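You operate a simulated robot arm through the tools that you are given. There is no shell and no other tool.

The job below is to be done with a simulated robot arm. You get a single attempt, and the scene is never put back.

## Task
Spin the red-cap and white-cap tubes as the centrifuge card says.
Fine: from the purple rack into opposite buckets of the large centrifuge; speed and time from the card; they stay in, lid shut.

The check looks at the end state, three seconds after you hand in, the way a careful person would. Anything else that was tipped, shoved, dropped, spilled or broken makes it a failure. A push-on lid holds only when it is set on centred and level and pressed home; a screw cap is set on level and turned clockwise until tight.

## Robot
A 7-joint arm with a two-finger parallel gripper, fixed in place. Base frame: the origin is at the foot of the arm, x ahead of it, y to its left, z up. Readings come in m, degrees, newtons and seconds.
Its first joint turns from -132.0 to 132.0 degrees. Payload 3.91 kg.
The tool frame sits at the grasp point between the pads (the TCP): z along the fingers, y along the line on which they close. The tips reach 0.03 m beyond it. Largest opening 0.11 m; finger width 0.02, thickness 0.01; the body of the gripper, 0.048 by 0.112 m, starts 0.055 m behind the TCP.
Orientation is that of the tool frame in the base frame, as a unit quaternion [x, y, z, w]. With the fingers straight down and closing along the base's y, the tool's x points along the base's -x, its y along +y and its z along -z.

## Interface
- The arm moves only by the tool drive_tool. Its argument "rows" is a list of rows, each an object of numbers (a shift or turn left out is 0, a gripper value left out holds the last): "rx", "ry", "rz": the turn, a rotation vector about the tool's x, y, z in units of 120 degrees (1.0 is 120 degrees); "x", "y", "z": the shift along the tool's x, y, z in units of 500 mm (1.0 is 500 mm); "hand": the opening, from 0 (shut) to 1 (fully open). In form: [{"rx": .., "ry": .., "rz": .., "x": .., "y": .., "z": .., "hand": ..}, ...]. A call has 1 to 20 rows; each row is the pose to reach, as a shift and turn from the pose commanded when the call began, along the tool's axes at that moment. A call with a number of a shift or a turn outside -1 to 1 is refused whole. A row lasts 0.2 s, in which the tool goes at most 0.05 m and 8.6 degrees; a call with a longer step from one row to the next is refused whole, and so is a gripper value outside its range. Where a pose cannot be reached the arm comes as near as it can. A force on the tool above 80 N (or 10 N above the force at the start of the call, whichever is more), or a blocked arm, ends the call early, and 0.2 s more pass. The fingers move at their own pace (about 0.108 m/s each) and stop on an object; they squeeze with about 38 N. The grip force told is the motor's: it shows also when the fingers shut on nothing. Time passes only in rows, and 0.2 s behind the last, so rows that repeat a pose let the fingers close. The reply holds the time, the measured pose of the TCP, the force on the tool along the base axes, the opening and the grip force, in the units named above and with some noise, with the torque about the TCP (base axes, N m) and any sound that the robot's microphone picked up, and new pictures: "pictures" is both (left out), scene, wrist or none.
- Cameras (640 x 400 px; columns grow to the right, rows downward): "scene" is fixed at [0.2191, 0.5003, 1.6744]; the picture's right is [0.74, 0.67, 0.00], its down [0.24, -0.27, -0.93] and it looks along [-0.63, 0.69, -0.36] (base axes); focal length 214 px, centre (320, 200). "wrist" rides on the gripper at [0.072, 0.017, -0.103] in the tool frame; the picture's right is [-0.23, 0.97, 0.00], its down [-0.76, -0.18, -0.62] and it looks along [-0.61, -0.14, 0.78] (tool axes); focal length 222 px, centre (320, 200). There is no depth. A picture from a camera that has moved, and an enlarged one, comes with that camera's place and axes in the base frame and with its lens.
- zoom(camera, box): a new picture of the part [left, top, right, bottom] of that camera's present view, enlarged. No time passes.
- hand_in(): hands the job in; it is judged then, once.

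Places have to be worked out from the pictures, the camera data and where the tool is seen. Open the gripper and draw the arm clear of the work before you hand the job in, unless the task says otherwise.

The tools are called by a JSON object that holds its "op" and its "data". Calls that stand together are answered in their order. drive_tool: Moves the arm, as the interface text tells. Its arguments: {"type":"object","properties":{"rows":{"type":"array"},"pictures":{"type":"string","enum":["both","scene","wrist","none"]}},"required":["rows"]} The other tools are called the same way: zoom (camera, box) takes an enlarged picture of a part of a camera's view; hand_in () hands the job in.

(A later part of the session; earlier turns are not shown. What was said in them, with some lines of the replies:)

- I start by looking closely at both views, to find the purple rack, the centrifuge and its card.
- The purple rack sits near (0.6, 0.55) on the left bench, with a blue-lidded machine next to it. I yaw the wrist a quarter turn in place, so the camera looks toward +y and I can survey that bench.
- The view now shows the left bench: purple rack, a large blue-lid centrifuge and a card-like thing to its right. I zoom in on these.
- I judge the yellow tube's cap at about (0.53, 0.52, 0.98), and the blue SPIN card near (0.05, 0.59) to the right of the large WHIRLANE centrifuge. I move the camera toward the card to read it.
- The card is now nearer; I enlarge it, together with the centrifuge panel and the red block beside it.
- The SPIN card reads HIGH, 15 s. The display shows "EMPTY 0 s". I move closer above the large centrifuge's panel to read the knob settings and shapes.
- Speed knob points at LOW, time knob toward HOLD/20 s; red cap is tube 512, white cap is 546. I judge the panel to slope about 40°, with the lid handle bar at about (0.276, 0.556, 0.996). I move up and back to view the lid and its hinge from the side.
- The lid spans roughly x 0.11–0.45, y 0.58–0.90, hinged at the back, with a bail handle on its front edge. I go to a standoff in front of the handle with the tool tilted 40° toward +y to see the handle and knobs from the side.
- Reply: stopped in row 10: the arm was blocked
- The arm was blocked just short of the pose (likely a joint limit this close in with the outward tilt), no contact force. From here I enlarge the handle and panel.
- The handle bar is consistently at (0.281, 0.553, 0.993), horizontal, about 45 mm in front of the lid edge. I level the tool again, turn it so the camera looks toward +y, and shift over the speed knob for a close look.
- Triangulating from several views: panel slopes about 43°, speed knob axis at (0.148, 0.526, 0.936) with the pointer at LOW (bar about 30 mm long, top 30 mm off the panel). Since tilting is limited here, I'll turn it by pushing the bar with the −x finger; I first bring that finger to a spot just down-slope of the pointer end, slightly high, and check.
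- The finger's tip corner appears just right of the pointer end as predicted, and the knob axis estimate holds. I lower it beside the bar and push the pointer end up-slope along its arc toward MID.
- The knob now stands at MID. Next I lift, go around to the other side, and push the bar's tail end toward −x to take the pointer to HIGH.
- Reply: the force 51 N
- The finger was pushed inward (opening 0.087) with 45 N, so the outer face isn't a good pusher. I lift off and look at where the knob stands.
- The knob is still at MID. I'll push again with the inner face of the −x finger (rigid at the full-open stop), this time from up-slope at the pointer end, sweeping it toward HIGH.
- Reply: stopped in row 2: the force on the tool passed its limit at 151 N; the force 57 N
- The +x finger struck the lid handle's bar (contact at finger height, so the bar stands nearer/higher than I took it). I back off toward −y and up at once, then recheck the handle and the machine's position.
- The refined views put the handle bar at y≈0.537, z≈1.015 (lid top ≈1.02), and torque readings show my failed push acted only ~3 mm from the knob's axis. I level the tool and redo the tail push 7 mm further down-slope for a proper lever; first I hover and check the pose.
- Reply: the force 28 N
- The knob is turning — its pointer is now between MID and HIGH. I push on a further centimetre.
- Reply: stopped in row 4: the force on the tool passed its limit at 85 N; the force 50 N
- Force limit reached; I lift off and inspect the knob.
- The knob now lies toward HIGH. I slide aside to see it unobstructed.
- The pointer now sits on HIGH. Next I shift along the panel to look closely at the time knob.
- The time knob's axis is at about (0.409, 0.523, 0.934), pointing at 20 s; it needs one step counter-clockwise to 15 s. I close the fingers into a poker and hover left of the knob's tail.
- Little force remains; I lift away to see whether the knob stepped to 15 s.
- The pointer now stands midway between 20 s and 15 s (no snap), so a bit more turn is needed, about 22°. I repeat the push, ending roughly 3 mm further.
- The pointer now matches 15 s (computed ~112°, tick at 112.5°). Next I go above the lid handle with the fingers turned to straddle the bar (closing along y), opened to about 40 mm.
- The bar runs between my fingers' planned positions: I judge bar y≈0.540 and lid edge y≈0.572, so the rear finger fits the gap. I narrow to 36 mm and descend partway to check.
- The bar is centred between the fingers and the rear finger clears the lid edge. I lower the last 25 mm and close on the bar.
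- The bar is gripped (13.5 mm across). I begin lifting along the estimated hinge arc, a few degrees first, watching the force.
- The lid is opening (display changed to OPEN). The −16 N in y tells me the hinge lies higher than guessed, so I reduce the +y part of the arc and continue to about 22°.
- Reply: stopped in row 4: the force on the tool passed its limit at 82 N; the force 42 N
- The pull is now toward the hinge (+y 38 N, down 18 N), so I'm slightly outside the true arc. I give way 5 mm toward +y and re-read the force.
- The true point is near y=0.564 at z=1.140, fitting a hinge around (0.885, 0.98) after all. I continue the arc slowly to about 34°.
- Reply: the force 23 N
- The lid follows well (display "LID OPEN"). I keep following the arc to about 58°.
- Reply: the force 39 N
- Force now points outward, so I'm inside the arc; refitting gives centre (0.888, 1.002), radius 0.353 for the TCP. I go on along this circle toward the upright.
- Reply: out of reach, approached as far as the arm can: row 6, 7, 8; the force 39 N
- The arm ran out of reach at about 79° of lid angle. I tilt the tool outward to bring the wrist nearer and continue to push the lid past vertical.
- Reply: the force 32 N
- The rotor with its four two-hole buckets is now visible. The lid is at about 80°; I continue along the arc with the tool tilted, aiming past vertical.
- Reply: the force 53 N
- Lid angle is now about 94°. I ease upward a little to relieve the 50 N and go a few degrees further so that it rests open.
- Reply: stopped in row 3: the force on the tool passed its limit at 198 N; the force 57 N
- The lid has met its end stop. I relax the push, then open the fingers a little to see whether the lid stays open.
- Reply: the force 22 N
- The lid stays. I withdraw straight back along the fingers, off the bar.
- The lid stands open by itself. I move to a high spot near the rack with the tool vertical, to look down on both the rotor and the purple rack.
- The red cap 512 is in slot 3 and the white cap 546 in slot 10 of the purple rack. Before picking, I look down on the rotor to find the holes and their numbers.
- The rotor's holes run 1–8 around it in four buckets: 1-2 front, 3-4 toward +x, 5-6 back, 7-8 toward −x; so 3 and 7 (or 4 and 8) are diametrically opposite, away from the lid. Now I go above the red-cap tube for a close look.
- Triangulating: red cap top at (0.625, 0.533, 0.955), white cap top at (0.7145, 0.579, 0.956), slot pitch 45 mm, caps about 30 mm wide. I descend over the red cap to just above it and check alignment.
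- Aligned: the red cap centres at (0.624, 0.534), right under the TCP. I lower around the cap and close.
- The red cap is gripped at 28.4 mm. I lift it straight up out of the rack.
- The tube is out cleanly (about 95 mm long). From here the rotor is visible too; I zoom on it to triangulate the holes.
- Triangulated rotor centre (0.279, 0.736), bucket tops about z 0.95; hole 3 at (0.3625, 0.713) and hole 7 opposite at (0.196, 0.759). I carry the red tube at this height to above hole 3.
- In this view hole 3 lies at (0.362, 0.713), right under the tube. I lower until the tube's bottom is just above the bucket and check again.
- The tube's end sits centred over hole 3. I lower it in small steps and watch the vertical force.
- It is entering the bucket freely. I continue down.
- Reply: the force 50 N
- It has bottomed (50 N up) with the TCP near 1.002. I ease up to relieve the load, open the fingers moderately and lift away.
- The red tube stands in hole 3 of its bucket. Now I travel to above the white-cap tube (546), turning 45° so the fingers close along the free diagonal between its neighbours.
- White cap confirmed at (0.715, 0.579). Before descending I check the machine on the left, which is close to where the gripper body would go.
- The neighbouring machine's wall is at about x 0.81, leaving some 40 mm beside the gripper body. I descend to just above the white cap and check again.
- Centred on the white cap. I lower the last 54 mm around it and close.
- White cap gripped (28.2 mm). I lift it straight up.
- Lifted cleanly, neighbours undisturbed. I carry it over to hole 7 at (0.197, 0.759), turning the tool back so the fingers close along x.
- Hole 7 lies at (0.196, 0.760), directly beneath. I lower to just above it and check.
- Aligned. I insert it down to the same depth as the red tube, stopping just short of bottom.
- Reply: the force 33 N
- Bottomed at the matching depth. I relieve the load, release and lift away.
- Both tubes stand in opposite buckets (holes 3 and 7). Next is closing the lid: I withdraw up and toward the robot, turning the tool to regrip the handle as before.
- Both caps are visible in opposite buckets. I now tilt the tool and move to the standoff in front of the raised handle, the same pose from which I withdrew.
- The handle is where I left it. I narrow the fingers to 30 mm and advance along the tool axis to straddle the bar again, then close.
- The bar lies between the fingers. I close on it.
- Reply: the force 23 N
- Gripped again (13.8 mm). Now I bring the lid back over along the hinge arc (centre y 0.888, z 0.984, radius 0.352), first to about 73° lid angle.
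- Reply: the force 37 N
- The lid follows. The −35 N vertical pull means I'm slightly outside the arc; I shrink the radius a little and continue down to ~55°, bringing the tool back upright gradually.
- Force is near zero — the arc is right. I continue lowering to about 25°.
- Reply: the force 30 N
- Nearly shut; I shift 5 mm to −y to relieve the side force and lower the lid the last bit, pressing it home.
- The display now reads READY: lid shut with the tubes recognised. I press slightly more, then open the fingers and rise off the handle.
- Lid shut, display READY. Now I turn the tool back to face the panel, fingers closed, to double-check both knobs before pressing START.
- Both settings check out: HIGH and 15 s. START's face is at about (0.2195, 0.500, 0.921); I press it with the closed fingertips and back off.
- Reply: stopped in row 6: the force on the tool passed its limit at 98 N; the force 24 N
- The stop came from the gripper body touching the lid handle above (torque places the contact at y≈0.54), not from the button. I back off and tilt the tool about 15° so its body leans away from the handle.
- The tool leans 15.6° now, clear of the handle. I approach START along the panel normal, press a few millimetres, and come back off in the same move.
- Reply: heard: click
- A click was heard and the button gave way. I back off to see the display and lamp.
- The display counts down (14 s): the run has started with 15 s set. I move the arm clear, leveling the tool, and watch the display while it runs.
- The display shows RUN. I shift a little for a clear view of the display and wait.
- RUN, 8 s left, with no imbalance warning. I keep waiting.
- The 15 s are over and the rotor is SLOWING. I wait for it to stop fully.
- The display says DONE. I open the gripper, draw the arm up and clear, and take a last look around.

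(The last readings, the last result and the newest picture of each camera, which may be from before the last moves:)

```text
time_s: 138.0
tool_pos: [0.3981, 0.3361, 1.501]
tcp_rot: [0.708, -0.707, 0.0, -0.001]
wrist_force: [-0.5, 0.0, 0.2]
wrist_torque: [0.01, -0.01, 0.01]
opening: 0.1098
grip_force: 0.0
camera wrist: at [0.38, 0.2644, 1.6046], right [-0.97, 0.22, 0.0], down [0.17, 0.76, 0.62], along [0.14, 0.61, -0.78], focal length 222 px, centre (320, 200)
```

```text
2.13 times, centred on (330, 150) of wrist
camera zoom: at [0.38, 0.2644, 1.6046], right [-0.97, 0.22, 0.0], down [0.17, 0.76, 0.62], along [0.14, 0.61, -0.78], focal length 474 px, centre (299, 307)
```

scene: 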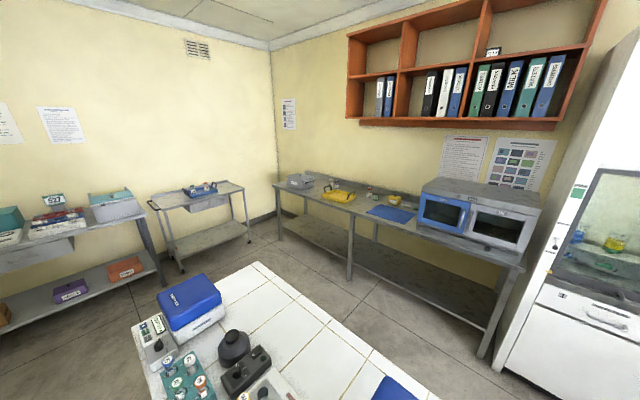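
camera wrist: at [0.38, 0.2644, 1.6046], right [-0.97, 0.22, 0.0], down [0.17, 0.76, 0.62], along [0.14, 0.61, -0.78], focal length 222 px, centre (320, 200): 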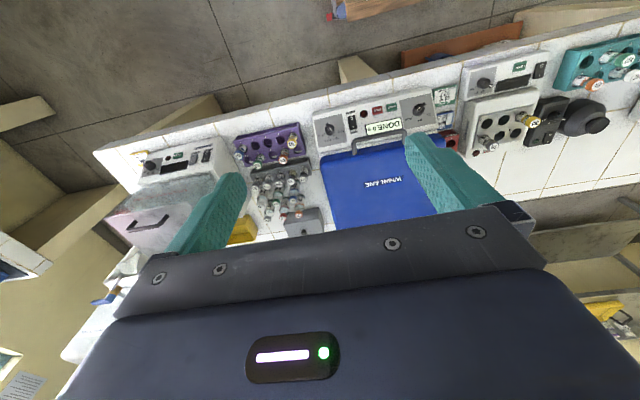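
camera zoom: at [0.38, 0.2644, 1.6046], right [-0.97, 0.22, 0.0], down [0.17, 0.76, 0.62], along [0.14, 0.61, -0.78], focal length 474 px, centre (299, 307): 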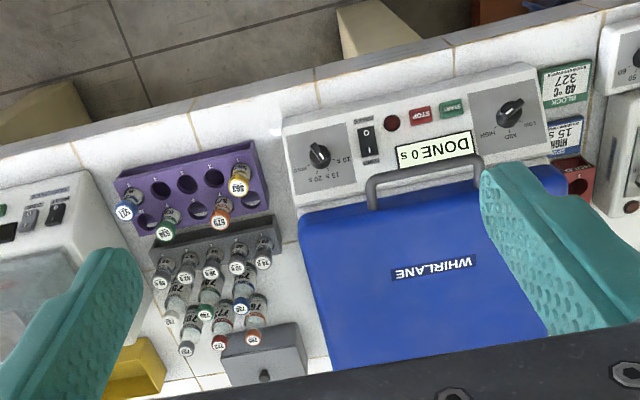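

The lid is shut and the display reads DONE. The other tubes and the rack stand as they were, and the arm is clear with the gripper open. I hand the job in.

{"op": "hand_in", "data": {}}

```text
The job is handed in.
```

The red-cap (512) and white-cap (546) tubes have been spun in the large centrifuge at HIGH for 15 s, as the card says. The job is handed in; no verdict came back.

- **Tubes:** both went from the purple rack into directly opposite buckets, red in hole 3 and white in hole 7. They are still inside.
- **Settings:** I moved the speed knob from LOW to HIGH and the time knob from 20 s to 15 s. Both pointers looked right on a close check before I pressed START. The BRAKE switch was left alone.
- **Run:** the display counted down and then read SLOWING and DONE, with no imbalance warning. I waited for DONE before moving the arm away.
- **End state:** the lid is shut, the gripper is open and the arm is clear. The other tubes and the purple rack look undisturbed in the last pictures.

**Bumps along the way:**
- A finger hit the lid handle while I was turning the speed knob, with a peak of about 150 N.
- The lid met its end stop hard when I opened it, about 200 N.
- The gripper body pressed on the handle on my first try at START, about 98 N.

I saw no sign that the centrifuge had moved, but I did not measure its position again at the end.
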